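You operate a simulated robot arm through the tools that you are given. There is no shell and no other tool. Be economical: measure what you need, move in short steps, check, and stop when the job is done.

The job below is to be done with a simulated robot arm. You get a single attempt, and the scene is never put back.

## Task
Fit a new core in the clamped valve, then leak-test it and vent.
Fine: one core from the green block; core tool back on its peg; pump into the green band only; leave the valve clamped.

Only the result counts: the job must be done as asked and must still hold three seconds after the hand-in. Knocking over, shifting, dropping, spilling or breaking anything else fails it.

## Robot
A 7-joint arm with a two-finger parallel gripper, fixed in place. Base frame: the origin is at the foot of the arm, x ahead of it, y to its left, z up; the work surface is at about z = 0. Units: m, rad, N and s.
With the tool pointing down near the work surface it reaches from about 0.22 to 0.58 m from the base axis. Its first joint turns from -1.152 to 1.152 rad. Payload 2.5 kg.
The TCP is the grasp point between the finger pads, 0.023 m short of the fingertips. In the tool frame z runs along the fingers and y along their closing line. Largest opening 0.094 m; finger width 0.038, thickness 0.01; the body of the gripper, 0.054 by 0.096 m, starts 0.039 m behind the TCP.
Orientation is that of the tool frame in the base frame, as [roll, pitch, yaw] about the fixed x, y, z axes, in that order (R = Rz(yaw) Ry(pitch) Rx(roll)). With the fingers straight down and closing along the base's y, the tool's x points along the base's -x, its y along +y and its z along -z.

## Interface
- The arm moves only by the tool drive_tool. Its argument "deltas" is a list of rows, each a list of 7 numbers: the shift along the tool's x, y, z in m, then the turn, a rotation vector about the tool's x, y, z in rad, then the gripper command, from -1 (fully open) to 1 (shut), values between in proportion. In form: [[x, y, z, ax, ay, az, jaw], ...]. A call has 1 to 12 rows; each row shifts and turns the commanded pose from where the row before left it, along the tool's axes as they then stand. Rows are played at 5 a second. More than 0.05 m and 0.15 rad between two rows, or a gripper value outside its range, and nothing of the call is played. Where a pose cannot be reached the arm comes as near as it can. A force on the tool above 70 N (or 10 N above the force at the start of the call, whichever is more), or a blocked arm, ends the call early, and 0.2 s more pass. The fingers move at their own pace (about 0.108 m/s each) and stop on an object; they squeeze with about 42 N. The grip force told is the motor's: it shows also when the fingers shut on nothing. Time passes only in rows, and 0.2 s behind the last, so rows that do not move let the fingers close. It gives the time, the measured TCP pose, the force on the tool (base axes), the opening and the grip force at its end, in the units of the frame above (readings bear some noise), with the torque about the TCP (base axes, N m) and any sound that the robot's microphone picked up, and new pictures: "pictures" is both (left out), scene, wrist or none.
- Cameras (640 x 400 px; columns grow to the right, rows downward): "scene" is fixed at [0.136, -0.4213, 0.5425]; the picture's right is [0.65, -0.76, 0.00], its down [-0.46, -0.39, -0.80] and it looks along [0.61, 0.52, -0.60] (base axes); focal length 260 px, centre (320, 200). "wrist" rides on the gripper at [0.086, 0.016, -0.074] in the tool frame; the picture's right is [-0.18, 0.98, 0.00], its down [-0.58, -0.11, -0.81] and it looks along [-0.79, -0.15, 0.59] (tool axes); focal length 243 px, centre (320, 200). There is no depth. A picture from a camera that has moved, and an enlarged one, comes with that camera's place and axes in the base frame and with its lens.
- inspect(camera, box): a new picture of the part [left, top, right, bottom] of that camera's present view, enlarged. The clock stands still meanwhile.
- job_done(): hands the job in; it is judged then, once.

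Work in short steps. Places have to be worked out from the pictures, the camera data and where the tool is seen: move nearer, look again, correct. Check each grasp and each placing, and mend what went wrong. You have 120 turns and 200 pictures in all, those below and enlarged ones among them. Open the gripper and draw the arm clear of the work before you hand the job in, unless the task says otherwise; then end with one line.

The tools are called after "Emit:" by a JSON object that holds its "name" and its "arguments". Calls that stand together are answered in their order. drive_tool: Moves the arm, as the interface text tells. Its arguments: {"type":"object","properties":{"deltas":{"type":"array","items":{"type":"array","items":{"type":"number"}}},"pictures":{"type":"string","enum":["both","scene","wrist","none"]}},"required":["deltas"]} The other tools are called the same way: inspect (camera, box) takes an enlarged picture of a part of a camera's view; job_done () hands the job in.

At the start:

```text
time_s: 0.0
position: [0.4374, -0.0829, 0.3673]
orientation: [3.141, -0.002, 3.141]
force: [-0.5, -0.7, 0.1]
wrist_torque: [-0.04, 0.01, -0.01]
opening: 0.0941
grasp_force: 0.1
```

scene: 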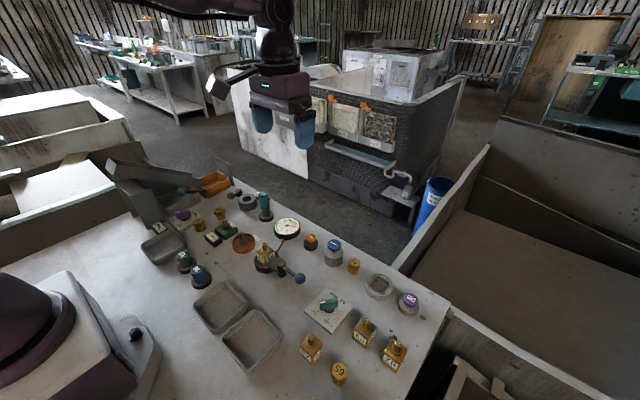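
wrist: 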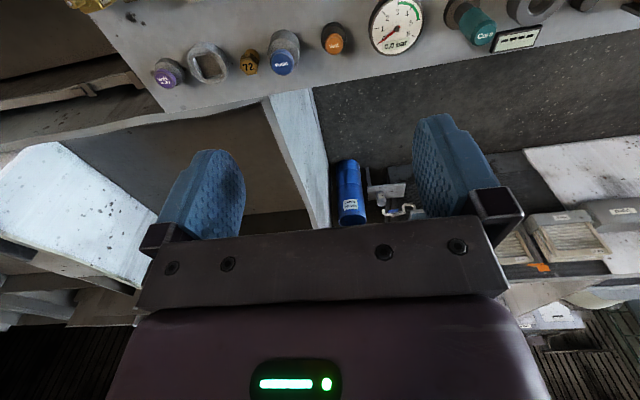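

The table holds many small labelled things; I enlarge the scene view first to identify them.

Emit:
{"name": "inspect", "arguments": {"camera": "scene", "box": [140, 170, 300, 270]}}

Emit:
{"name": "inspect", "arguments": {"camera": "scene", "box": [240, 210, 400, 310]}}

Emit:
{"name": "inspect", "arguments": {"camera": "scene", "box": [280, 270, 440, 390]}}

```text
4.00 times, centred on (220, 220) of scene
camera zoom: at [0.136, -0.4213, 0.5425], right [0.65, -0.76, 0.0], down [-0.46, -0.39, -0.8], along [0.61, 0.52, -0.6], focal length 1041 px, centre (720, 120)
```

zoom: 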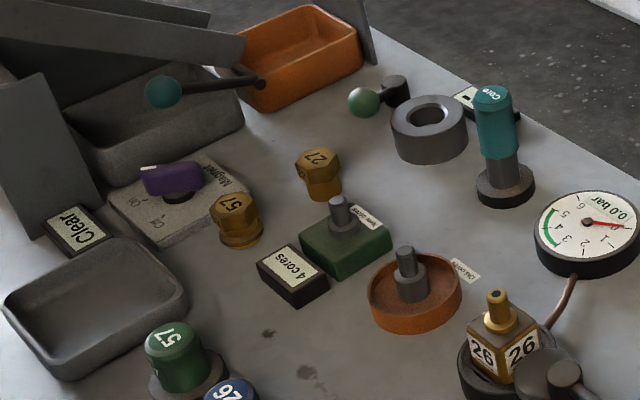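

```text
4.00 times, centred on (320, 260) of scene
camera zoom: at [0.136, -0.4213, 0.5425], right [0.65, -0.76, 0.0], down [-0.46, -0.39, -0.8], along [0.61, 0.52, -0.6], focal length 1041 px, centre (320, -40)
```

zoom: 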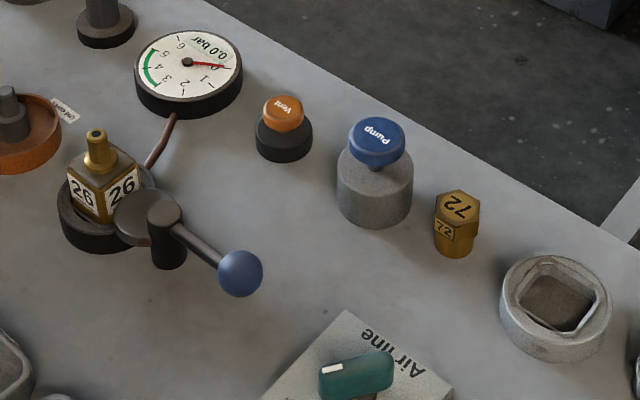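

```text
3.33 times, centred on (360, 330) of scene
camera zoom: at [0.136, -0.4213, 0.5425], right [0.65, -0.76, 0.0], down [-0.46, -0.39, -0.8], along [0.61, 0.52, -0.6], focal length 868 px, centre (187, -233)
```

zoom: 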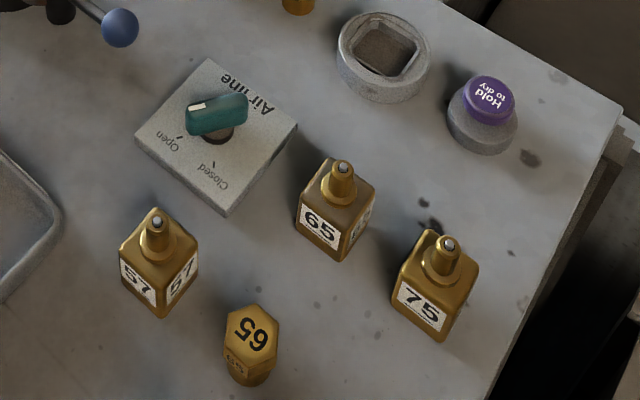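

Identifying details next: the labels near the core tool, the magnet, airline and valve.

Emit:
{"name": "inspect", "arguments": {"camera": "scene", "box": [200, 185, 280, 235]}}

Emit:
{"name": "inspect", "arguments": {"camera": "scene", "box": [240, 230, 310, 285]}}

Emit:
{"name": "inspect", "arguments": {"camera": "scene", "box": [300, 280, 364, 340]}}

Emit:
{"name": "inspect", "arguments": {"camera": "scene", "box": [140, 175, 220, 245]}}

```text
8.00 times, centred on (240, 210) of scene
camera zoom: at [0.136, -0.4213, 0.5425], right [0.65, -0.76, 0.0], down [-0.46, -0.39, -0.8], along [0.61, 0.52, -0.6], focal length 2083 px, centre (960, 120)
```

zoom: 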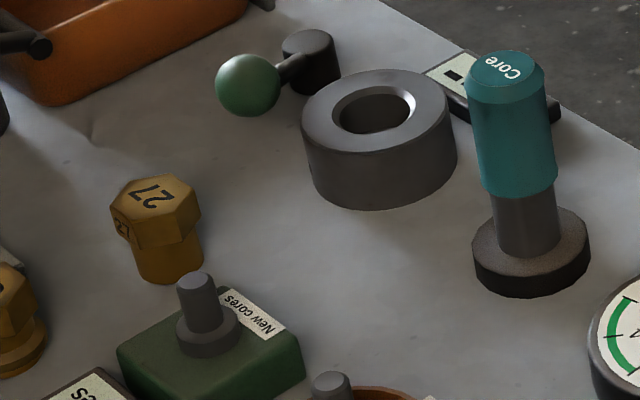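

```text
7.27 times, centred on (275, 258) of scene
camera zoom: at [0.136, -0.4213, 0.5425], right [0.65, -0.76, 0.0], down [-0.46, -0.39, -0.8], along [0.61, 0.52, -0.6], focal length 1893 px, centre (647, -218)
```

zoom: 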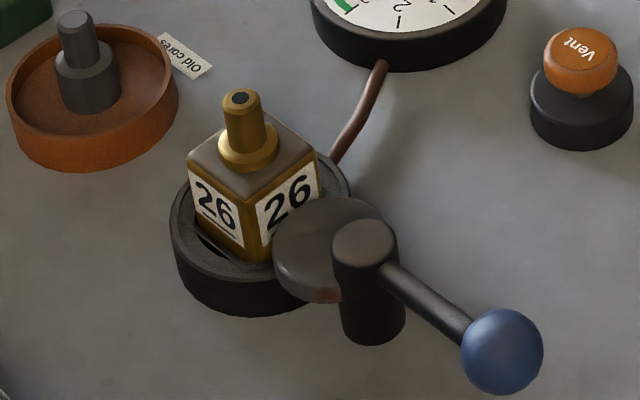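

```text
6.67 times, centred on (332, 310) of scene
camera zoom: at [0.136, -0.4213, 0.5425], right [0.65, -0.76, 0.0], down [-0.46, -0.39, -0.8], along [0.61, 0.52, -0.6], focal length 1736 px, centre (240, -533)
```

zoom: 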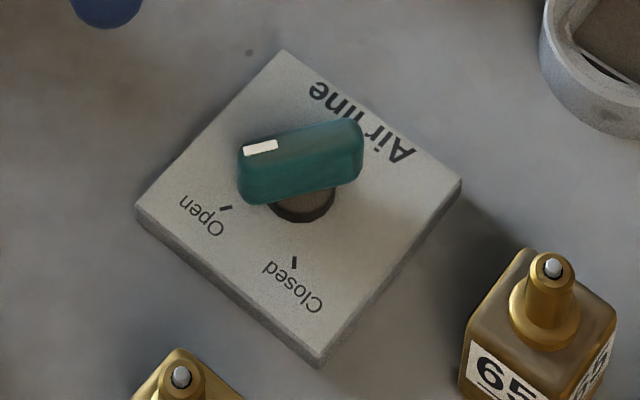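

```text
5.71 times, centred on (180, 210) of scene
camera zoom: at [0.136, -0.4213, 0.5425], right [0.65, -0.76, 0.0], down [-0.46, -0.39, -0.8], along [0.61, 0.52, -0.6], focal length 1488 px, centre (1120, 143)
```

zoom: 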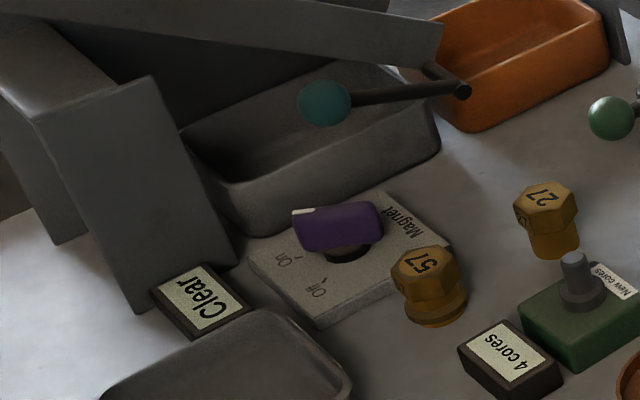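

The air line's mark points at Open, and valve 26 in the clamp seems to have an empty bore. I back the arm off towards the base to see the core tool and green block through the wrist camera.

Emit:
{"name": "drive_tool", "arguments": {"deltas": [[0.035, 0.035, 0.01, 0, 0, 0, -1], [0.035, 0.035, 0.01, 0, 0, 0, -1], [0.035, 0.035, 0.02, 0, 0, 0, -1], [0.035, 0.035, 0.02, 0, 0, 0, -1], [0.03, 0.03, 0.02, 0, 0, 0, -1], [0, 0, 0, 0, 0, 0, -1]], "pictures": "wrist"}}

```text
refused: row 1 steps farther than a row can; nothing moved
```

The step was slightly too long; I repeat with shorter rows.

Emit:
{"name": "drive_tool", "arguments": {"deltas": [[0.03, 0.03, 0.015, 0, 0, 0, -1], [0.03, 0.03, 0.015, 0, 0, 0, -1], [0.03, 0.03, 0.015, 0, 0, 0, -1], [0.03, 0.03, 0.015, 0, 0, 0, -1], [0.03, 0.03, 0.015, 0, 0, 0, -1], [0, 0.03, 0, 0, 0, 0, -1], [0, 0, 0, 0, 0, 0, -1]], "pictures": "wrist"}}

```text
time_s: 1.6
position: [0.2871, 0.0983, 0.2912]
orientation: [-3.141, -0.001, -3.139]
force: [0.0, 0.4, 0.0]
wrist_torque: [0.0, -0.02, 0.01]
opening: 0.094
grasp_force: 0.0
camera wrist: at [0.2006, 0.1131, 0.3651], right [0.18, 0.98, 0.0], down [0.58, -0.11, 0.81], along [0.79, -0.15, -0.59], focal length 243 px, centre (320, 200)
```

wrist: 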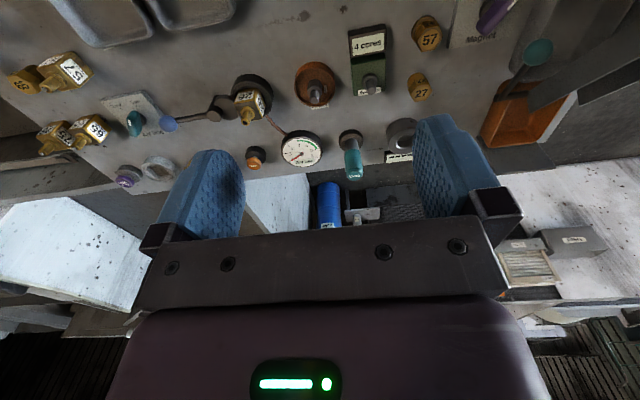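

A good overview; I enlarge the core tool, block and valve in it.

Emit:
{"name": "inspect", "arguments": {"camera": "wrist", "box": [330, 20, 440, 190]}}

Emit:
{"name": "inspect", "arguments": {"camera": "wrist", "box": [200, 50, 340, 180]}}

```text
2.35 times, centred on (385, 105) of wrist
camera zoom: at [0.2006, 0.1131, 0.3651], right [0.18, 0.98, 0.0], down [0.58, -0.11, 0.81], along [0.79, -0.15, -0.59], focal length 571 px, centre (167, 424)
```

zoom: 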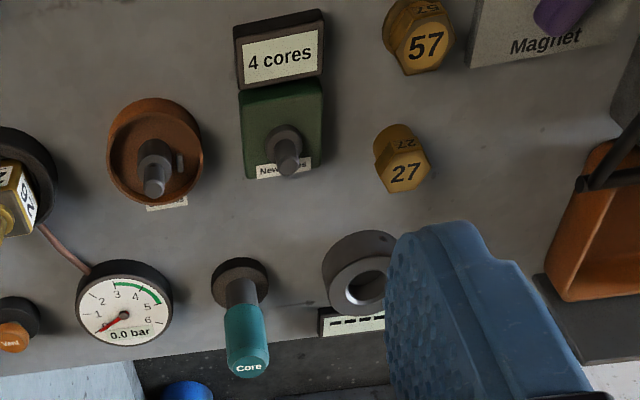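

```text
3.08 times, centred on (270, 115) of wrist
camera zoom: at [0.2006, 0.1131, 0.3651], right [0.18, 0.98, 0.0], down [0.58, -0.11, 0.81], along [0.79, -0.15, -0.59], focal length 746 px, centre (474, 462)
```

zoom: 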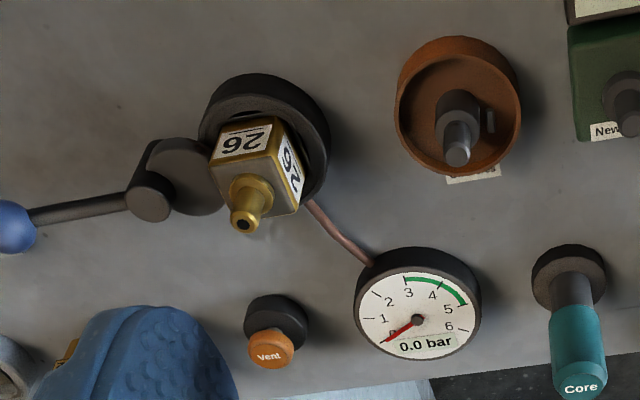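

By triangulation: tool top ≈ (0.505, 0.115, 0.096), new-core post top ≈ (0.386, 0.150, 0.051), valve stem top ≈ (0.386, −0.028, 0.076), vent ≈ (0.508, −0.074, 0.031). I approach the core tool and look again.

Emit:
{"name": "drive_tool", "arguments": {"deltas": [[-0.04, 0.005, 0.02, 0, 0, 0, -0.6], [-0.04, 0.005, 0.02, 0, 0, 0, -0.6], [-0.03, 0.005, 0.02, 0, 0, 0, -0.6], [0, 0, 0, 0, 0, 0, -0.6]], "pictures": "both"}}

Emit:
{"name": "inspect", "arguments": {"camera": "wrist", "box": [200, 0, 440, 150]}}

```text
time_s: 2.6
position: [0.3977, 0.1125, 0.2299]
orientation: [3.14, 0.0, 3.141]
force: [0.1, -0.5, 0.1]
wrist_torque: [-0.02, 0.03, 0.02]
opening: 0.075
grasp_force: 0.0
camera wrist: at [0.3114, 0.1275, 0.3039], right [0.18, 0.98, 0.0], down [0.58, -0.11, 0.81], along [0.79, -0.15, -0.59], focal length 243 px, centre (320, 200)
```

scene: 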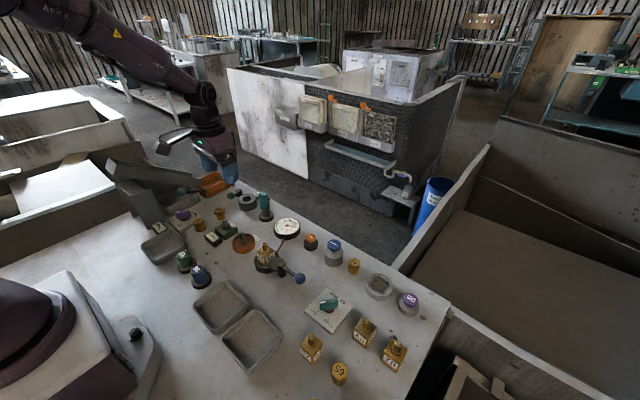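
wrist: 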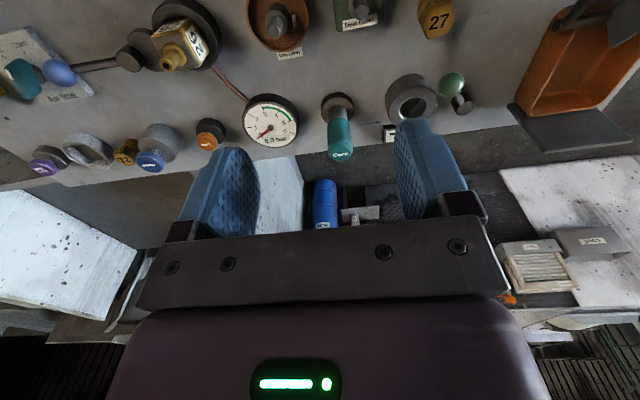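

```text
2.67 times, centred on (320, 75) of wrist
camera zoom: at [0.3114, 0.1275, 0.3039], right [0.18, 0.98, 0.0], down [0.58, -0.11, 0.81], along [0.79, -0.15, -0.59], focal length 647 px, centre (320, 533)
```

zoom: 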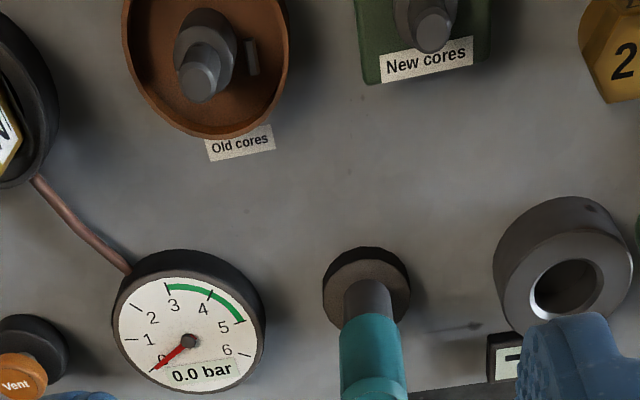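

The gauge band is 3–5 bar, and the tool top is confirmed at ≈(0.505, 0.115). I go above it and check the alignment before lowering.

Emit:
{"name": "drive_tool", "arguments": {"deltas": [[-0.04, 0.001, 0.02, 0, 0, 0, -0.4], [-0.04, 0.001, 0.02, 0, 0, 0, -0.4], [-0.027, 0.001, 0.03, 0, 0, 0, -0.4], [0, 0, 0, 0, 0, 0, -0.4]], "pictures": "both"}}

Emit:
{"name": "inspect", "arguments": {"camera": "scene", "box": [200, 140, 320, 230]}}

```text
time_s: 3.6
position: [0.5031, 0.114, 0.1603]
orientation: [-3.141, 0.001, -3.14]
force: [-0.3, 0.3, -0.4]
wrist_torque: [-0.02, 0.07, 0.0]
opening: 0.0659
grasp_force: 0.0
camera wrist: at [0.4167, 0.1299, 0.2342], right [0.18, 0.98, 0.0], down [0.58, -0.11, 0.81], along [0.79, -0.15, -0.59], focal length 243 px, centre (320, 200)
```

scene: 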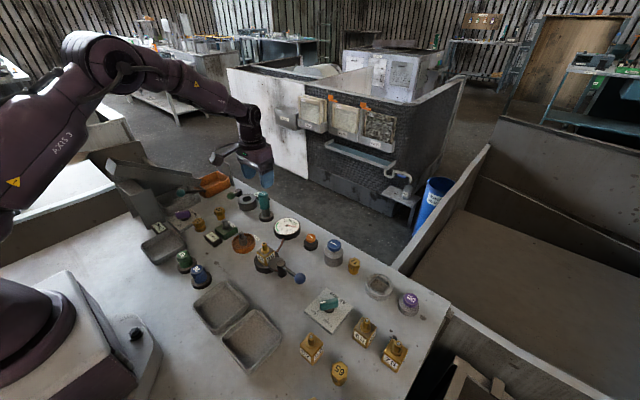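
wrist: 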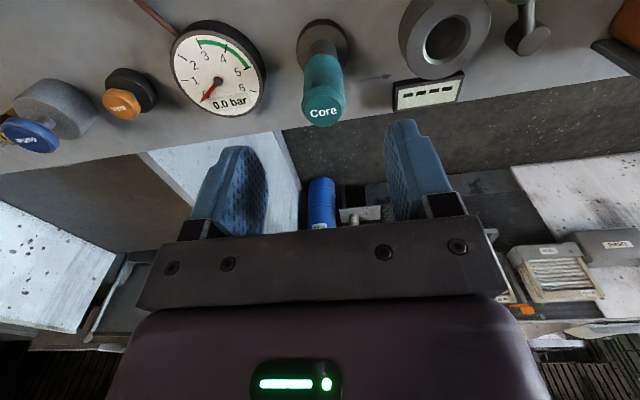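

```text
4.44 times, centred on (260, 185) of scene
camera zoom: at [0.136, -0.4213, 0.5425], right [0.65, -0.76, 0.0], down [-0.46, -0.39, -0.8], along [0.61, 0.52, -0.6], focal length 1157 px, centre (587, 267)
```

zoom: 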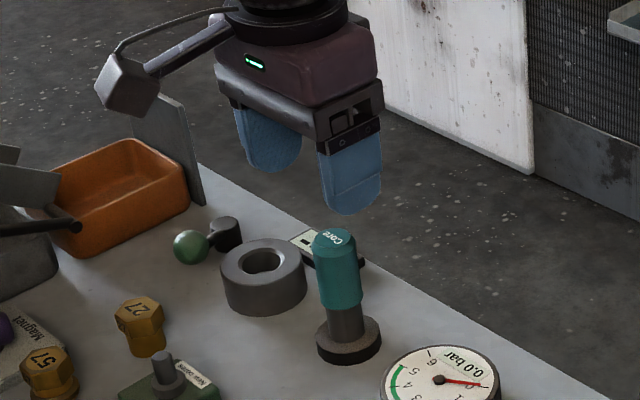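

The tool top projects to ≈(0.507, 0.114), right under the gripper. I lower to z≈0.075 and close on the handle.

Emit:
{"name": "drive_tool", "arguments": {"deltas": [[-0.003, 0, 0.03, 0, 0, 0, -0.4], [0, 0, 0.03, 0, 0, 0, -0.4], [0, 0, 0.023, 0, 0, 0, -0.4], [0, 0, 0, 0, 0, 0, -0.4], [0, 0, 0, 0, 0, 0, 1], [0, 0, 0, 0, 0, 0, 1], [0, 0, 0, 0, 0, 0, 1]], "pictures": "both"}}

Emit:
{"name": "inspect", "arguments": {"camera": "scene", "box": [200, 140, 320, 230]}}

```text
time_s: 5.2
position: [0.5057, 0.1149, 0.0796]
orientation: [-3.141, 0.0, 3.141]
force: [0.0, -0.1, 0.2]
wrist_torque: [-0.02, 0.01, 0.01]
opening: 0.0288
grasp_force: 41.9
camera wrist: at [0.4203, 0.1305, 0.1515], right [0.18, 0.98, 0.0], down [0.58, -0.11, 0.81], along [0.79, -0.15, -0.59], focal length 243 px, centre (320, 200)
```

scene: 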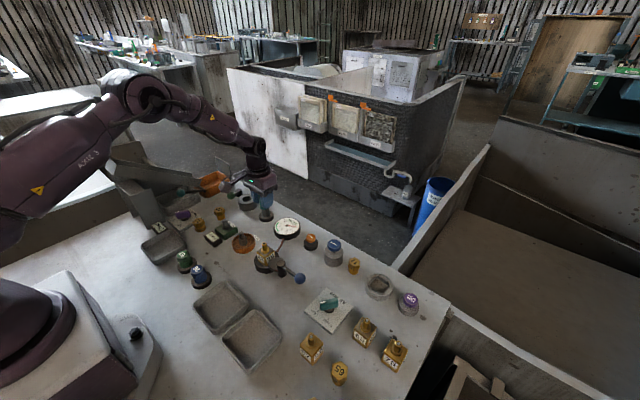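
wrist: 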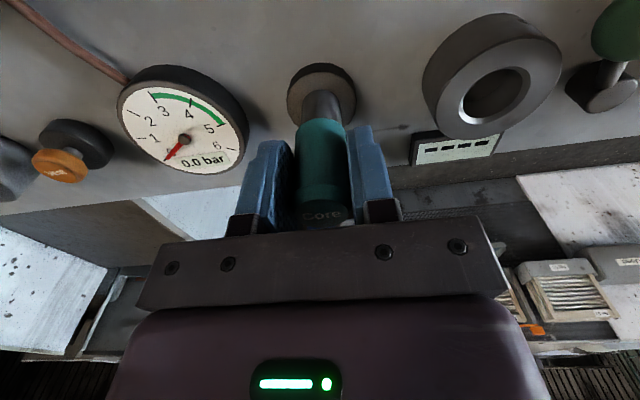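

```text
4.44 times, centred on (260, 185) of scene
camera zoom: at [0.136, -0.4213, 0.5425], right [0.65, -0.76, 0.0], down [-0.46, -0.39, -0.8], along [0.61, 0.52, -0.6], focal length 1157 px, centre (587, 267)
```

zoom: 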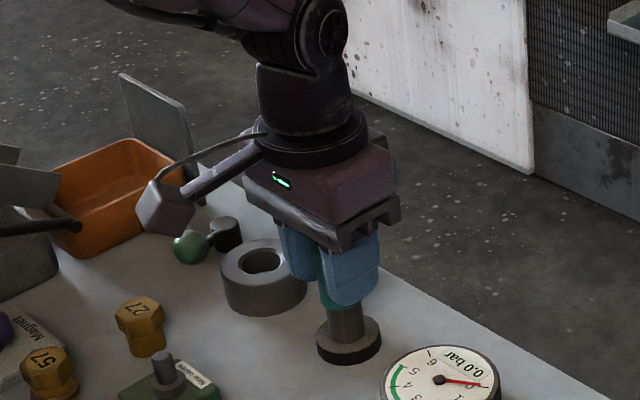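

The handle is held (28.8 mm). I lift straight up to clear the peg and look at the tool's lower end.

Emit:
{"name": "drive_tool", "arguments": {"deltas": [[0, 0, -0.02, 0, 0, 0, 1], [0, 0, -0.03, 0, 0, 0, 1], [0, 0, -0.03, 0, 0, 0, 1], [0, 0, -0.03, 0, 0, 0, 1], [0, 0, 0, 0, 0, 0, 1]], "pictures": "wrist"}}

Emit:
{"name": "inspect", "arguments": {"camera": "scene", "box": [200, 140, 320, 230]}}

```text
time_s: 6.4
position: [0.5053, 0.1129, 0.1893]
orientation: [3.141, 0.0, -3.141]
force: [-0.1, 0.8, -1.5]
wrist_torque: [-0.02, 0.04, 0.02]
opening: 0.0291
grasp_force: 42.3
camera wrist: at [0.4197, 0.13, 0.2623], right [0.18, 0.98, 0.0], down [0.58, -0.11, 0.81], along [0.79, -0.15, -0.59], focal length 243 px, centre (320, 200)
```

wrist: 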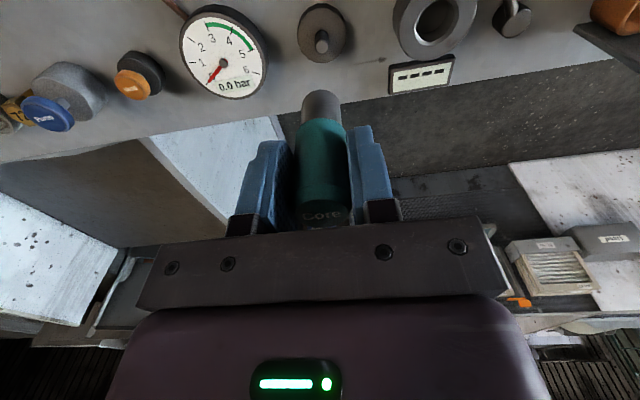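

```text
4.44 times, centred on (260, 185) of scene
camera zoom: at [0.136, -0.4213, 0.5425], right [0.65, -0.76, 0.0], down [-0.46, -0.39, -0.8], along [0.61, 0.52, -0.6], focal length 1157 px, centre (587, 267)
```

zoom: 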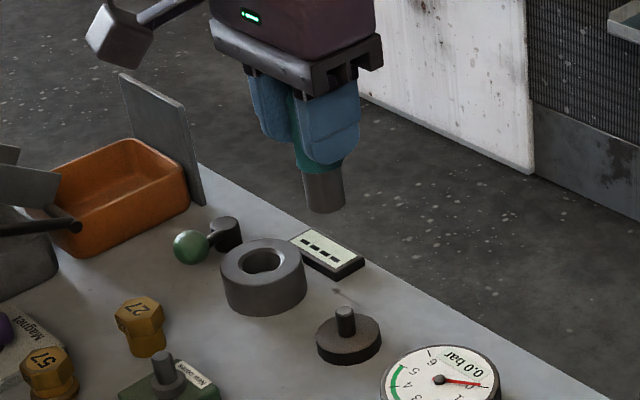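

Tool free, its lower end ≈0.067 m below TCP. I carry it at height over the new-core post at ≈(0.386, 0.150).

Emit:
{"name": "drive_tool", "arguments": {"deltas": [[0.04, 0.012, 0, 0, 0, 0, 1], [0.04, 0.012, 0, 0, 0, 0, 1], [0.039, 0.012, 0, 0, 0, 0, 1], [0, 0, 0, 0, 0, 0, 1]], "pictures": "wrist"}}

Emit:
{"name": "inspect", "arguments": {"camera": "scene", "box": [180, 150, 280, 250]}}

Emit:
{"name": "inspect", "arguments": {"camera": "wrist", "box": [240, 0, 400, 120]}}

```text
time_s: 7.4
position: [0.3864, 0.1506, 0.1898]
orientation: [-3.141, 0.0, -3.141]
force: [-0.8, -1.1, -0.1]
wrist_torque: [0.0, 0.0, 0.0]
opening: 0.0289
grasp_force: 41.7
camera wrist: at [0.3005, 0.1667, 0.2631], right [0.18, 0.98, 0.0], down [0.58, -0.11, 0.81], along [0.79, -0.15, -0.59], focal length 243 px, centre (320, 200)
```

wrist: 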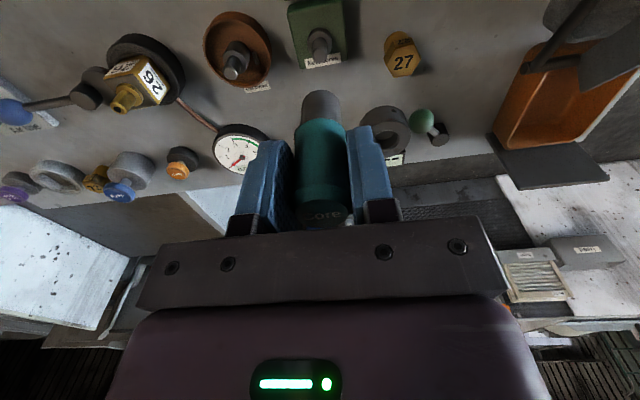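

```text
4.00 times, centred on (230, 200) of scene
camera zoom: at [0.136, -0.4213, 0.5425], right [0.65, -0.76, 0.0], down [-0.46, -0.39, -0.8], along [0.61, 0.52, -0.6], focal length 1041 px, centre (680, 200)
```

zoom: 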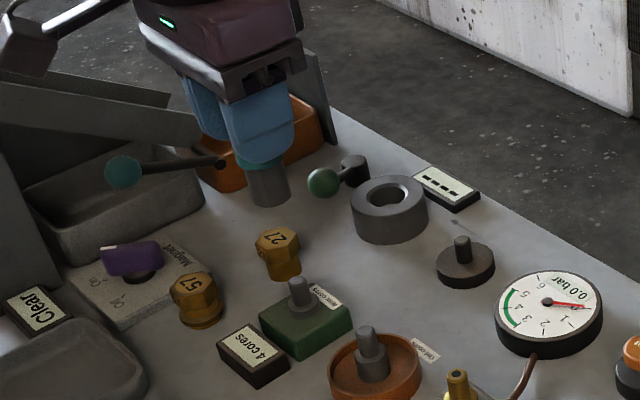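

```text
3.33 times, centred on (320, 60) of wrist
camera zoom: at [0.3005, 0.1667, 0.2631], right [0.18, 0.98, 0.0], down [0.58, -0.11, 0.81], along [0.79, -0.15, -0.59], focal length 809 px, centre (320, 667)
```

zoom: 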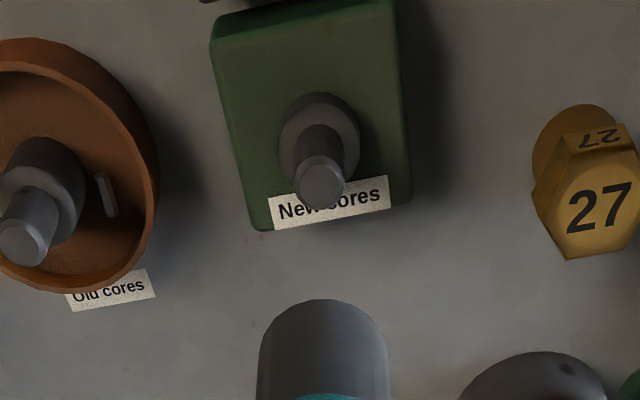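

Post axis projects to ≈(0.3875, 0.1507); I am within 1–2 mm. I nudge 1 mm forward and descend until just above the post.

Emit:
{"name": "drive_tool", "arguments": {"deltas": [[-0.001, 0, 0.03, 0, 0, 0, 1], [0, 0, 0.03, 0, 0, 0, 1], [0, 0, 0.004, 0, 0, 0, 1], [0, 0, 0, 0, 0, 0, 1]], "pictures": "none"}}

Emit:
{"name": "inspect", "arguments": {"camera": "scene", "box": [200, 180, 260, 240]}}

Emit:
{"name": "inspect", "arguments": {"camera": "wrist", "box": [240, 0, 400, 120]}}

```text
time_s: 8.4
position: [0.3877, 0.1507, 0.1246]
orientation: [3.141, 0.0, 3.14]
force: [0.3, 0.2, -1.0]
wrist_torque: [0.0, 0.03, -0.02]
opening: 0.0292
grasp_force: 42.3
```

```text
6.67 times, centred on (230, 210) of scene
camera zoom: at [0.136, -0.4213, 0.5425], right [0.65, -0.76, 0.0], down [-0.46, -0.39, -0.8], along [0.61, 0.52, -0.6], focal length 1736 px, centre (920, 133)
```

zoom: 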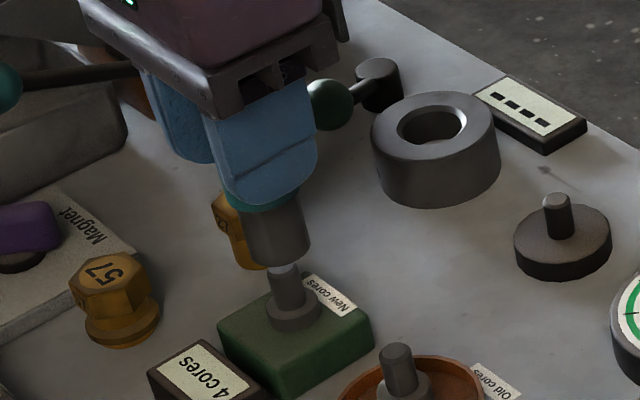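

```text
3.33 times, centred on (320, 60) of wrist
camera zoom: at [0.3025, 0.1665, 0.1982], right [0.18, 0.98, 0.0], down [0.58, -0.11, 0.81], along [0.79, -0.15, -0.59], focal length 809 px, centre (320, 667)
```

zoom: 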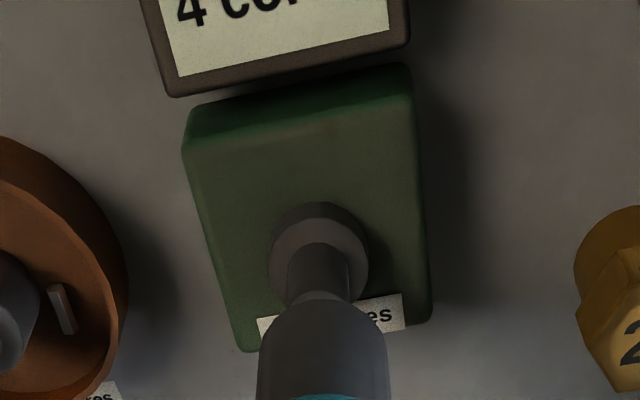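

The tool end sits right above the post and centred in both views. I lower slowly, watching the force.

Emit:
{"name": "drive_tool", "arguments": {"deltas": [[0, 0, 0.005, 0, 0, 0, 1], [0, 0, 0.005, 0, 0, 0, 1], [0, 0, 0.005, 0, 0, 0, 1], [0, 0, 0, 0, 0, 0, 1]], "pictures": "none"}}

Emit:
{"name": "inspect", "arguments": {"camera": "scene", "box": [200, 180, 260, 240]}}

```text
time_s: 9.4
position: [0.3888, 0.1513, 0.1104]
orientation: [-3.141, -0.001, 3.141]
force: [0.0, 0.3, -1.0]
wrist_torque: [-0.02, -0.01, -0.01]
opening: 0.0292
grasp_force: 42.1
```

```text
6.67 times, centred on (230, 210) of scene
camera zoom: at [0.136, -0.4213, 0.5425], right [0.65, -0.76, 0.0], down [-0.46, -0.39, -0.8], along [0.61, 0.52, -0.6], focal length 1736 px, centre (920, 133)
```

zoom: 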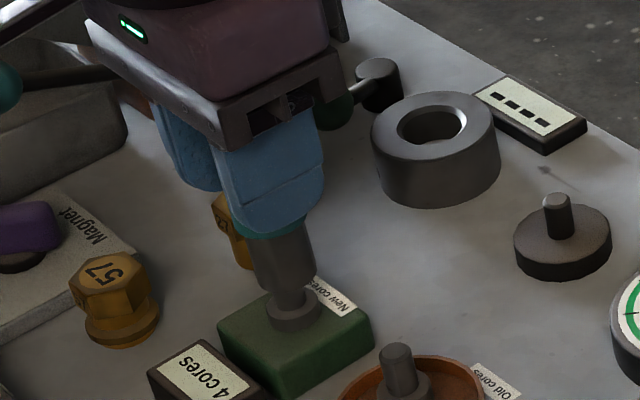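

No contact force while the sleeve slides over the post. I continue lowering.

Emit:
{"name": "drive_tool", "arguments": {"deltas": [[0, 0, 0.004, 0, 0, 0, 1], [0, 0, 0.004, 0, 0, 0, 1], [0, 0, 0.003, 0, 0, 0, 1], [0, 0, 0, 0, 0, 0, 1]], "pictures": "none"}}

Emit:
{"name": "inspect", "arguments": {"camera": "scene", "box": [200, 180, 260, 240]}}

```text
time_s: 10.4
position: [0.389, 0.1508, 0.0981]
orientation: [3.142, 0.001, -3.141]
force: [0.2, 0.3, -2.1]
wrist_torque: [-0.04, 0.05, 0.04]
opening: 0.0288
grasp_force: 42.2
```

```text
6.67 times, centred on (230, 210) of scene
camera zoom: at [0.136, -0.4213, 0.5425], right [0.65, -0.76, 0.0], down [-0.46, -0.39, -0.8], along [0.61, 0.52, -0.6], focal length 1736 px, centre (920, 133)
```

zoom: 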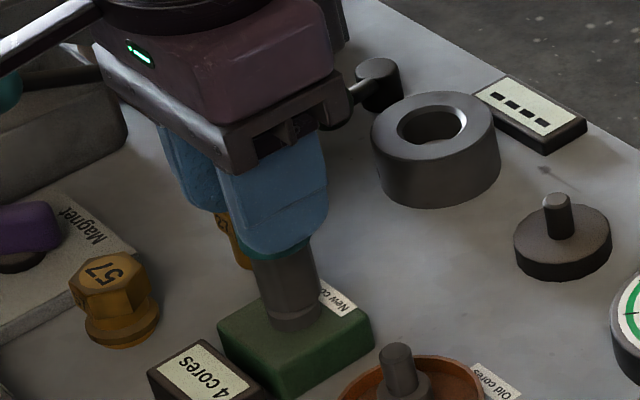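

The sleeve end is at about the flange, no contact yet and the counter still reads 4. I lower further in 1 mm steps.

Emit:
{"name": "drive_tool", "arguments": {"deltas": [[0, 0, 0.0015, 0, 0, 0, 1], [0, 0, 0.0015, 0, 0, 0, 1], [0, 0, 0.001, 0, 0, 0, 1], [0, 0, 0, 0, 0, 0, 1]], "pictures": "none"}}

Emit:
{"name": "inspect", "arguments": {"camera": "scene", "box": [200, 180, 260, 240]}}

```text
time_s: 11.4
position: [0.3894, 0.1503, 0.097]
orientation: [3.141, 0.0, -3.14]
force: [-11.2, -3.4, 28.6]
wrist_torque: [-0.45, 0.65, -0.07]
opening: 0.0289
grasp_force: 42.0
```

```text
6.67 times, centred on (230, 210) of scene
camera zoom: at [0.1359, -0.4213, 0.5425], right [0.65, -0.76, 0.0], down [-0.46, -0.39, -0.8], along [0.61, 0.52, -0.6], focal length 1736 px, centre (920, 133)
```

zoom: 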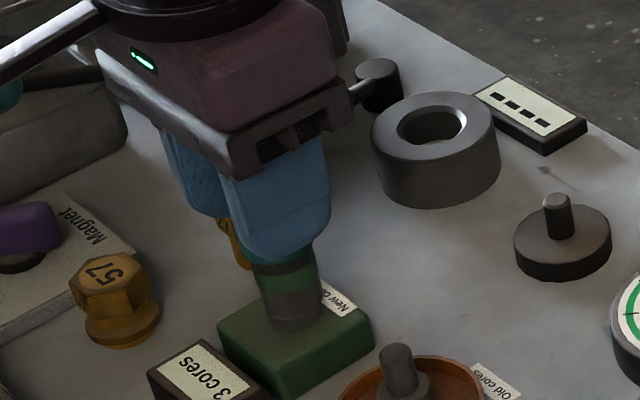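

The counter dropped to 3 and a green ring appeared on the tool: one core is loaded. I lift straight up.

Emit:
{"name": "drive_tool", "arguments": {"deltas": [[0, 0, -0.01, 0, 0, 0, 1], [0, 0, -0.03, 0, 0, 0, 1], [0, 0, -0.03, 0, 0, 0, 1], [0, 0, -0.03, 0, 0, 0, 1], [0, 0, 0, 0, 0, 0, 1]], "pictures": "wrist"}}

Emit:
{"name": "inspect", "arguments": {"camera": "scene", "box": [180, 150, 280, 250]}}

```text
time_s: 12.6
position: [0.388, 0.1505, 0.1961]
orientation: [-3.141, 0.0, -3.141]
force: [-0.1, 0.2, -1.4]
wrist_torque: [-0.01, -0.01, 0.01]
opening: 0.0292
grasp_force: 41.7
camera wrist: at [0.302, 0.1669, 0.2691], right [0.18, 0.98, 0.0], down [0.58, -0.11, 0.81], along [0.79, -0.15, -0.59], focal length 243 px, centre (320, 200)
```

wrist: 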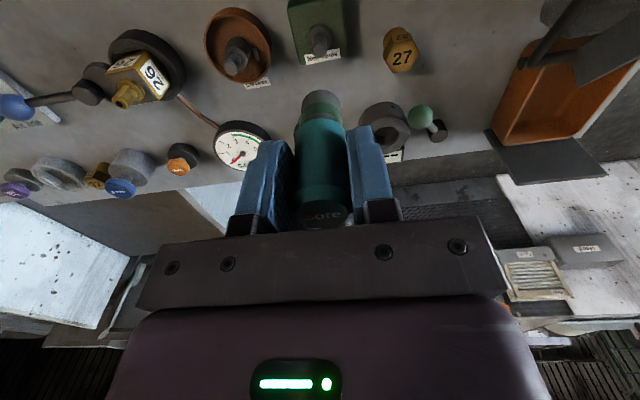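

```text
4.00 times, centred on (230, 200) of scene
camera zoom: at [0.136, -0.4213, 0.5425], right [0.65, -0.76, 0.0], down [-0.46, -0.39, -0.8], along [0.61, 0.52, -0.6], focal length 1041 px, centre (680, 200)
```

zoom: 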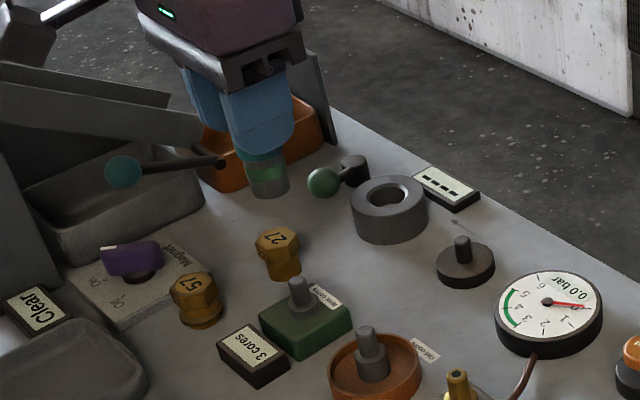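

Core loaded, ring visible. I carry the tool at height over the clamped valve 26 at ≈(0.386, −0.028).

Emit:
{"name": "drive_tool", "arguments": {"deltas": [[0, -0.036, -0.01, 0, 0, 0, 1], [0, -0.036, 0, 0, 0, 0, 1], [0, -0.036, 0, 0, 0, 0, 1], [0.001, -0.036, 0, 0, 0, 0, 1], [0.001, -0.0345, 0, 0, 0, 0, 1], [0, 0, 0, 0, 0, 0, 1]], "pictures": "none"}}

Emit:
{"name": "inspect", "arguments": {"camera": "scene", "box": [220, 180, 320, 280]}}

Emit:
{"name": "inspect", "arguments": {"camera": "wrist", "box": [240, 0, 400, 120]}}

```text
time_s: 14.0
position: [0.385, -0.0265, 0.2049]
orientation: [-3.141, 0.0, -3.14]
force: [-0.3, 0.0, 0.0]
wrist_torque: [-0.02, -0.02, 0.02]
opening: 0.029
grasp_force: 41.7
```

```text
4.00 times, centred on (270, 230) of scene
camera zoom: at [0.136, -0.4213, 0.5425], right [0.65, -0.76, 0.0], down [-0.46, -0.39, -0.8], along [0.61, 0.52, -0.6], focal length 1041 px, centre (520, 80)
```

zoom: 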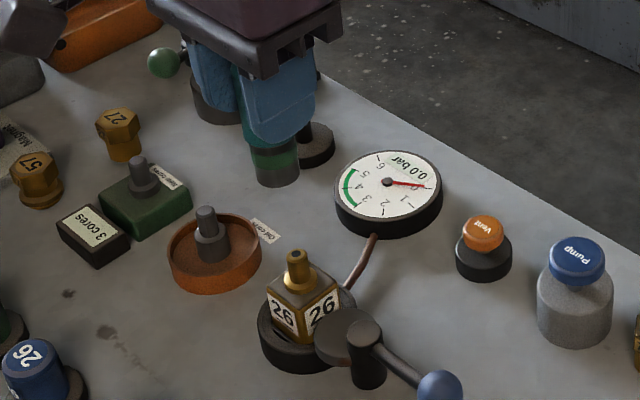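

```text
3.33 times, centred on (320, 60) of wrist
camera zoom: at [0.3002, -0.0113, 0.2787], right [0.18, 0.98, 0.0], down [0.58, -0.11, 0.81], along [0.79, -0.15, -0.59], focal length 809 px, centre (320, 667)
```

zoom: 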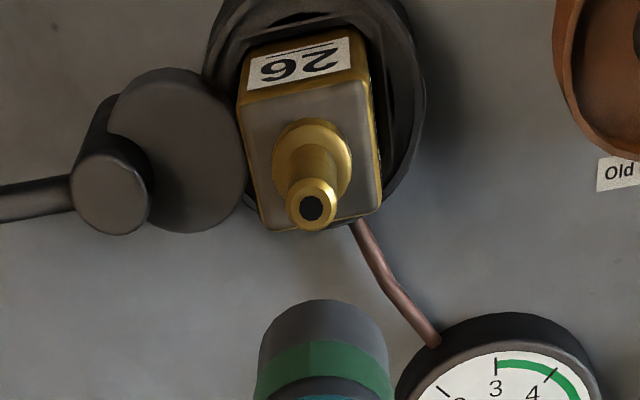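

Stem axis ≈(0.3878, −0.030), top z≈0.077. I shift by (+2.5, −3.5) mm and descend to just above it.

Emit:
{"name": "drive_tool", "arguments": {"deltas": [[-0.0025, -0.0035, 0.025, 0, 0, 0, 1], [0, 0, 0.025, 0, 0, 0, 1], [0, 0, 0.003, 0, 0, 0, 1], [0, 0, 0, 0, 0, 0, 1]], "pictures": "none"}}

Emit:
{"name": "inspect", "arguments": {"camera": "scene", "box": [240, 210, 300, 270]}}

Emit:
{"name": "inspect", "arguments": {"camera": "wrist", "box": [240, 0, 400, 120]}}

```text
time_s: 15.0
position: [0.3897, -0.0313, 0.1524]
orientation: [-3.141, 0.001, -3.141]
force: [0.0, 0.2, -0.9]
wrist_torque: [0.0, 0.04, -0.02]
opening: 0.0289
grasp_force: 42.1
```

```text
6.67 times, centred on (270, 240) of scene
camera zoom: at [0.136, -0.4213, 0.5425], right [0.65, -0.76, 0.0], down [-0.46, -0.39, -0.8], along [0.61, 0.52, -0.6], focal length 1736 px, centre (653, -67)
```

zoom: 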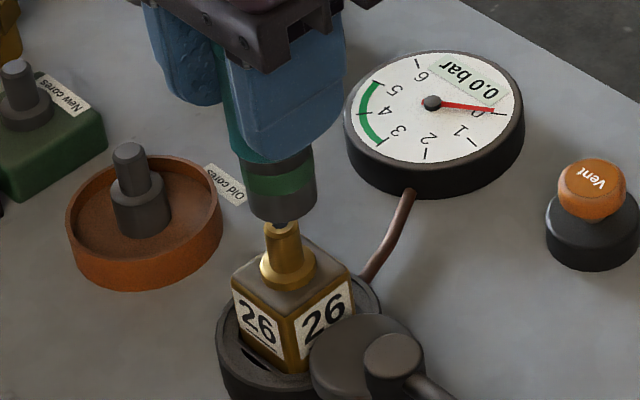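

```text
3.33 times, centred on (320, 60) of wrist
camera zoom: at [0.3033, -0.0146, 0.2255], right [0.18, 0.98, 0.0], down [0.58, -0.11, 0.81], along [0.79, -0.15, -0.59], focal length 809 px, centre (320, 667)
```

zoom: 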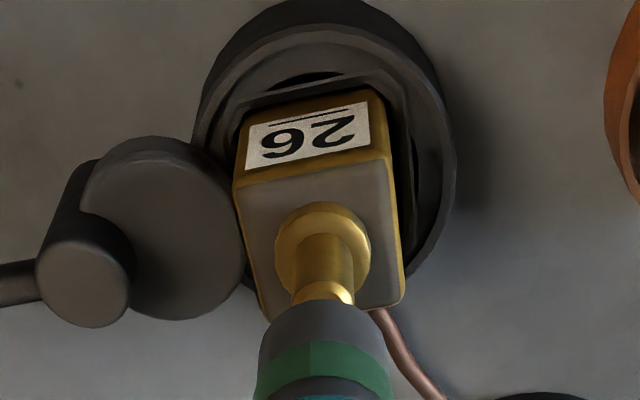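

Aligned in both views. I lower slowly onto the stem.

Emit:
{"name": "drive_tool", "arguments": {"deltas": [[0, 0, 0.004, 0, 0, 0, 1], [0, 0, 0.004, 0, 0, 0, 1], [0, 0, 0.004, 0, 0, 0, 1], [0, 0, 0.003, 0, 0, 0, 1], [0, 0, 0, 0, 0, 0, 1]], "pictures": "none"}}

Emit:
{"name": "inspect", "arguments": {"camera": "scene", "box": [240, 210, 300, 270]}}

```text
time_s: 16.2
position: [0.3892, -0.0311, 0.1376]
orientation: [-3.141, 0.001, 3.141]
force: [0.1, -0.6, -0.5]
wrist_torque: [0.02, 0.02, 0.01]
opening: 0.0291
grasp_force: 42.0
```

```text
6.67 times, centred on (270, 240) of scene
camera zoom: at [0.136, -0.4213, 0.5425], right [0.65, -0.76, 0.0], down [-0.46, -0.39, -0.8], along [0.61, 0.52, -0.6], focal length 1736 px, centre (653, -67)
```

zoom: 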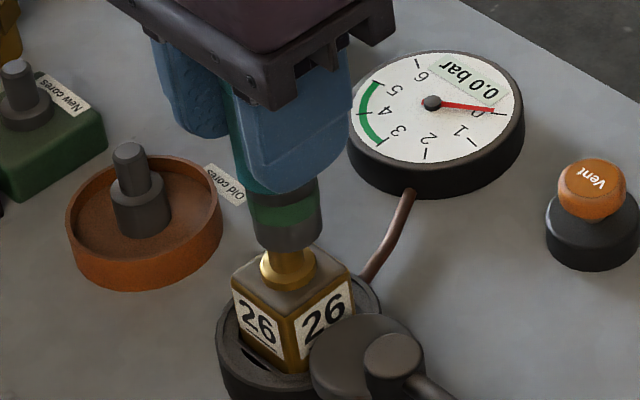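

The sleeve is over the stem with no side load. I keep lowering gently until it touches the shoulder.

Emit:
{"name": "drive_tool", "arguments": {"deltas": [[0, 0, 0.003, 0, 0, 0, 1], [0, 0, 0.003, 0, 0, 0, 1], [0, 0, 0.002, 0, 0, 0, 1], [0, 0, 0, 0, 0, 0, 1]], "pictures": "none"}}

Emit:
{"name": "inspect", "arguments": {"camera": "scene", "box": [240, 210, 300, 270]}}

```text
time_s: 17.2
position: [0.3893, -0.0315, 0.1284]
orientation: [3.141, -0.001, 3.14]
force: [-3.7, -0.5, -0.4]
wrist_torque: [0.01, 0.23, 0.01]
opening: 0.0291
grasp_force: 41.7
```

```text
6.67 times, centred on (270, 240) of scene
camera zoom: at [0.136, -0.4213, 0.5425], right [0.65, -0.76, 0.0], down [-0.46, -0.39, -0.8], along [0.61, 0.52, -0.6], focal length 1736 px, centre (653, -67)
```

zoom: 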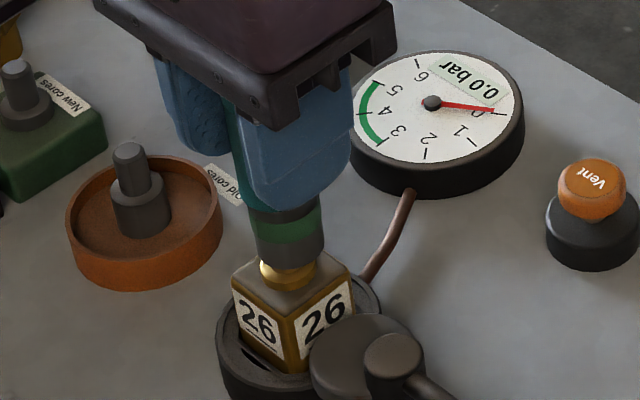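

A slight side load in −x; I shift 1 mm that way and continue to the seat.

Emit:
{"name": "drive_tool", "arguments": {"deltas": [[0.001, 0, 0.001, 0, 0, 0, 1], [0, 0, 0.002, 0, 0, 0, 1], [0, 0, 0.0015, 0, 0, 0, 1], [0, 0, 0, 0, 0, 0, 1]], "pictures": "none"}}

Emit:
{"name": "inspect", "arguments": {"camera": "scene", "box": [240, 210, 300, 270]}}

```text
time_s: 18.2
position: [0.3892, -0.0306, 0.1253]
orientation: [3.141, 0.0, 3.141]
force: [0.5, 0.3, -1.3]
wrist_torque: [-0.02, -0.02, 0.0]
opening: 0.0289
grasp_force: 42.1
```

```text
6.67 times, centred on (270, 240) of scene
camera zoom: at [0.136, -0.4213, 0.5425], right [0.65, -0.76, 0.0], down [-0.46, -0.39, -0.8], along [0.61, 0.52, -0.6], focal length 1736 px, centre (653, -67)
```

zoom: 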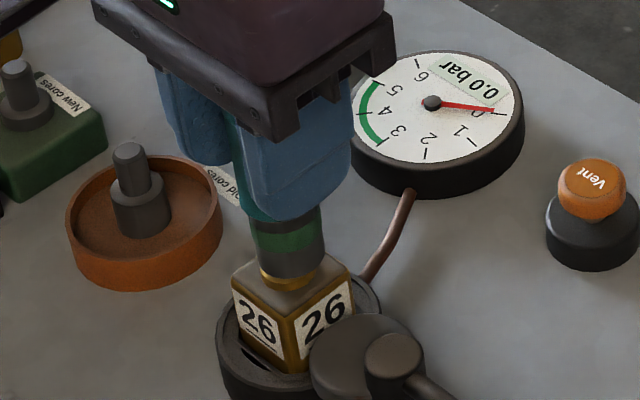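

The collar is almost covered and no load yet; two more millimetres down.

Emit:
{"name": "drive_tool", "arguments": {"deltas": [[0, 0, 0.001, 0, 0, 0, 1], [0, 0, 0.001, 0, 0, 0, 1], [0, 0, 0.0005, 0, 0, 0, 1], [0, 0, 0, 0, 0, 0, 1]], "pictures": "none"}}

Emit:
{"name": "inspect", "arguments": {"camera": "scene", "box": [240, 210, 300, 270]}}

```text
time_s: 19.2
position: [0.3883, -0.0308, 0.1226]
orientation: [3.141, 0.0, -3.141]
force: [0.6, 0.5, -1.0]
wrist_torque: [0.01, 0.02, 0.02]
opening: 0.029
grasp_force: 41.8
```

```text
6.67 times, centred on (270, 240) of scene
camera zoom: at [0.136, -0.4213, 0.5425], right [0.65, -0.76, 0.0], down [-0.46, -0.39, -0.8], along [0.61, 0.52, -0.6], focal length 1736 px, centre (653, -67)
```

zoom: 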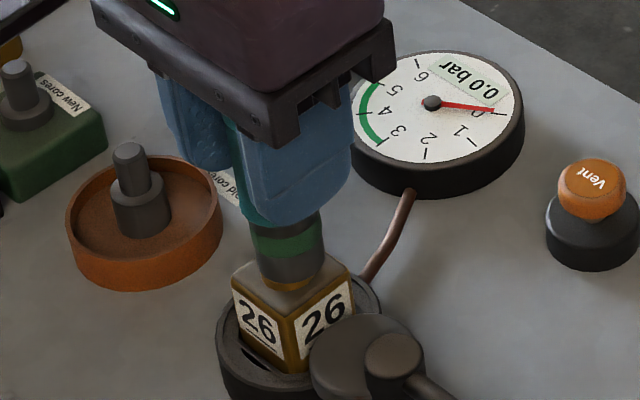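

Still sliding freely; I lower another 3 mm in small steps.

Emit:
{"name": "drive_tool", "arguments": {"deltas": [[0, 0, 0.001, 0, 0, 0, 1], [0, 0, 0.001, 0, 0, 0, 1], [0, 0, 0.001, 0, 0, 0, 1], [0, 0, 0, 0, 0, 0, 1]], "pictures": "none"}}

Emit:
{"name": "inspect", "arguments": {"camera": "scene", "box": [240, 210, 300, 270]}}

```text
time_s: 20.2
position: [0.3877, -0.0298, 0.1215]
orientation: [-3.141, 0.003, 3.141]
force: [-7.1, -2.8, 28.8]
wrist_torque: [-0.18, 0.47, -0.04]
opening: 0.0288
grasp_force: 42.3
```

```text
6.67 times, centred on (270, 240) of scene
camera zoom: at [0.1359, -0.4213, 0.5426], right [0.65, -0.76, 0.0], down [-0.46, -0.39, -0.8], along [0.61, 0.52, -0.6], focal length 1736 px, centre (653, -67)
```

zoom: 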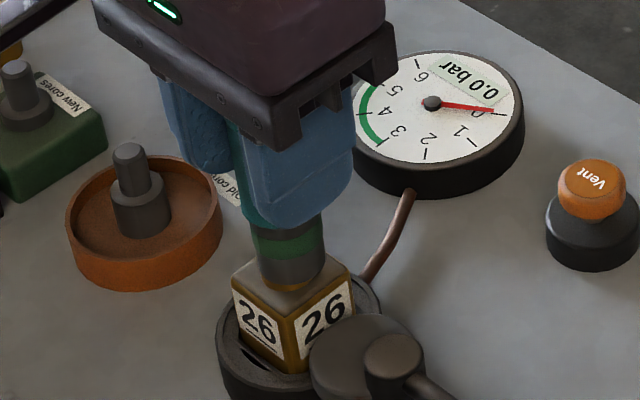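

Seated with ~29 N, the ring still green, so the core wants screwing in. I turn clockwise from above (positive about tool z) 0.9 rad and watch torque and ring.

Emit:
{"name": "drive_tool", "arguments": {"deltas": [[0, 0, 0, 0, 0, 0.15, 1], [0, 0, 0, 0, 0, 0.15, 1], [0, 0, 0, 0, 0, 0.15, 1], [0, 0, 0, 0, 0, 0.15, 1], [0, 0, 0, 0, 0, 0.15, 1], [0, 0, 0, 0, 0, 0.15, 1], [0, 0, 0, 0, 0, 0, 1]], "pictures": "none"}}

Emit:
{"name": "inspect", "arguments": {"camera": "scene", "box": [230, 190, 310, 270]}}

```text
time_s: 21.8
position: [0.3887, -0.032, 0.119]
orientation: [3.14, 0.0, 2.242]
force: [0.3, 5.7, 18.4]
wrist_torque: [0.39, -0.24, -0.07]
opening: 0.0289
grasp_force: 42.1
```

```text
5.00 times, centred on (270, 230) of scene
camera zoom: at [0.1359, -0.4213, 0.5425], right [0.65, -0.76, 0.0], down [-0.46, -0.39, -0.8], along [0.61, 0.52, -0.6], focal length 1302 px, centre (570, 50)
```

zoom: 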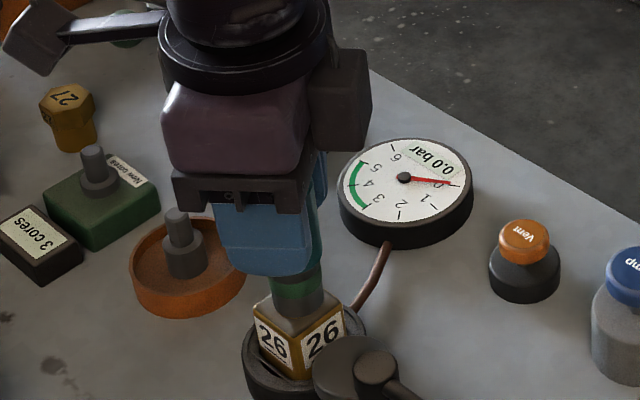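

The tool turns easily and has sunk 2 mm; ring still green. I keep turning.

Emit:
{"name": "drive_tool", "arguments": {"deltas": [[0, 0, 0, 0, 0, 0.15, 1], [0, 0, 0, 0, 0, 0.15, 1], [0, 0, 0, 0, 0, 0.15, 1], [0, 0, 0, 0, 0, 0.15, 1], [0, 0, 0, 0, 0, 0.15, 1], [0, 0, 0, 0, 0, 0.15, 1], [0, 0, 0, 0, 0, 0, 1]], "pictures": "none"}}

Emit:
{"name": "inspect", "arguments": {"camera": "scene", "box": [230, 190, 310, 270]}}

```text
time_s: 23.4
position: [0.3879, -0.0299, 0.1181]
orientation: [-3.141, -0.001, 1.342]
force: [2.6, 14.7, 3.6]
wrist_torque: [0.66, -0.28, 0.02]
opening: 0.029
grasp_force: 42.4
```

```text
5.00 times, centred on (270, 230) of scene
camera zoom: at [0.136, -0.4213, 0.5425], right [0.65, -0.76, 0.0], down [-0.46, -0.39, -0.8], along [0.61, 0.52, -0.6], focal length 1302 px, centre (570, 50)
```

zoom: 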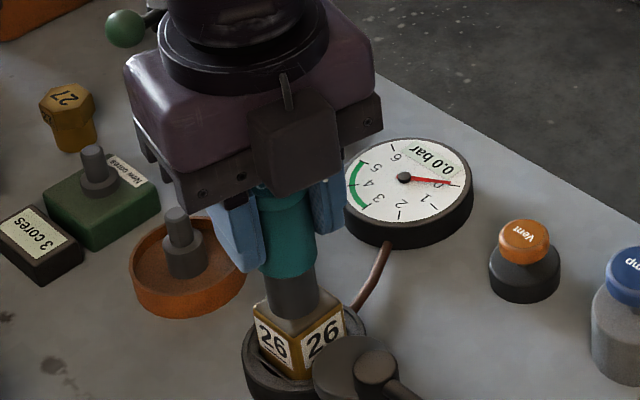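

The green ring is gone: the core has passed into the valve. I relieve the side load (+y) and lift off, then check the stem.

Emit:
{"name": "drive_tool", "arguments": {"deltas": [[0.001, 0, -0.004, 0, 0, 0, 1], [0, 0, -0.015, 0, 0, 0, 1], [0, 0, -0.02, 0, 0, 0, 1], [0, 0, -0.02, 0, 0, 0, 1], [0, 0, -0.025, 0, 0, 0, 1], [0, 0, 0, 0, 0, 0, 1]], "pictures": "none"}}

Emit:
{"name": "inspect", "arguments": {"camera": "scene", "box": [230, 190, 310, 270]}}

```text
time_s: 24.8
position: [0.3889, -0.0293, 0.2032]
orientation: [-3.141, 0.002, 1.344]
force: [0.0, 0.4, -0.7]
wrist_torque: [0.02, 0.02, 0.04]
opening: 0.029
grasp_force: 42.4
```

```text
5.00 times, centred on (270, 230) of scene
camera zoom: at [0.136, -0.4213, 0.5425], right [0.65, -0.76, 0.0], down [-0.46, -0.39, -0.8], along [0.61, 0.52, -0.6], focal length 1302 px, centre (570, 50)
```

zoom: 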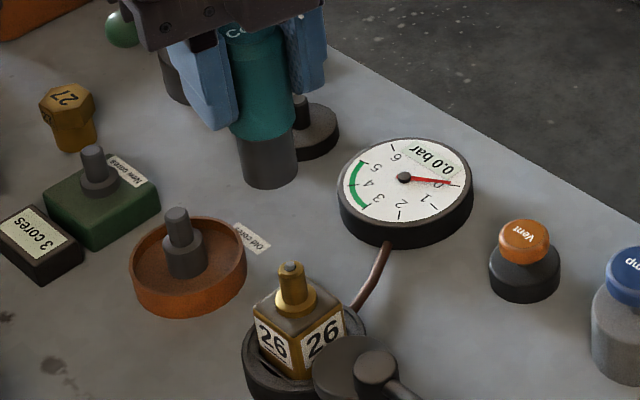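

The valve now shows the silver pin: core fitted. I raise a little and turn the wrist back to the original yaw.

Emit:
{"name": "drive_tool", "arguments": {"deltas": [[0, 0, -0.005, 0, 0, -0.15, 1], [0, 0, 0, 0, 0, -0.15, 1], [0, 0, 0, 0, 0, -0.15, 1], [0, 0, 0, 0, 0, -0.15, 1], [0, 0, 0, 0, 0, -0.15, 1], [0, 0, 0, 0, 0, -0.15, 1], [0, 0, 0, 0, 0, -0.15, 1], [0, 0, 0, 0, 0, -0.15, 1], [0, 0, 0, 0, 0, -0.15, 1], [0, 0, 0, 0, 0, -0.15, 1], [0, 0, 0, 0, 0, -0.15, 1], [0, 0, 0, 0, 0, -0.15, 1]], "pictures": "none"}}

```text
time_s: 27.4
position: [0.389, -0.0301, 0.208]
orientation: [-3.141, -0.001, -3.136]
force: [-0.5, -0.2, -1.6]
wrist_torque: [0.02, -0.05, 0.01]
opening: 0.0286
grasp_force: 42.1
```

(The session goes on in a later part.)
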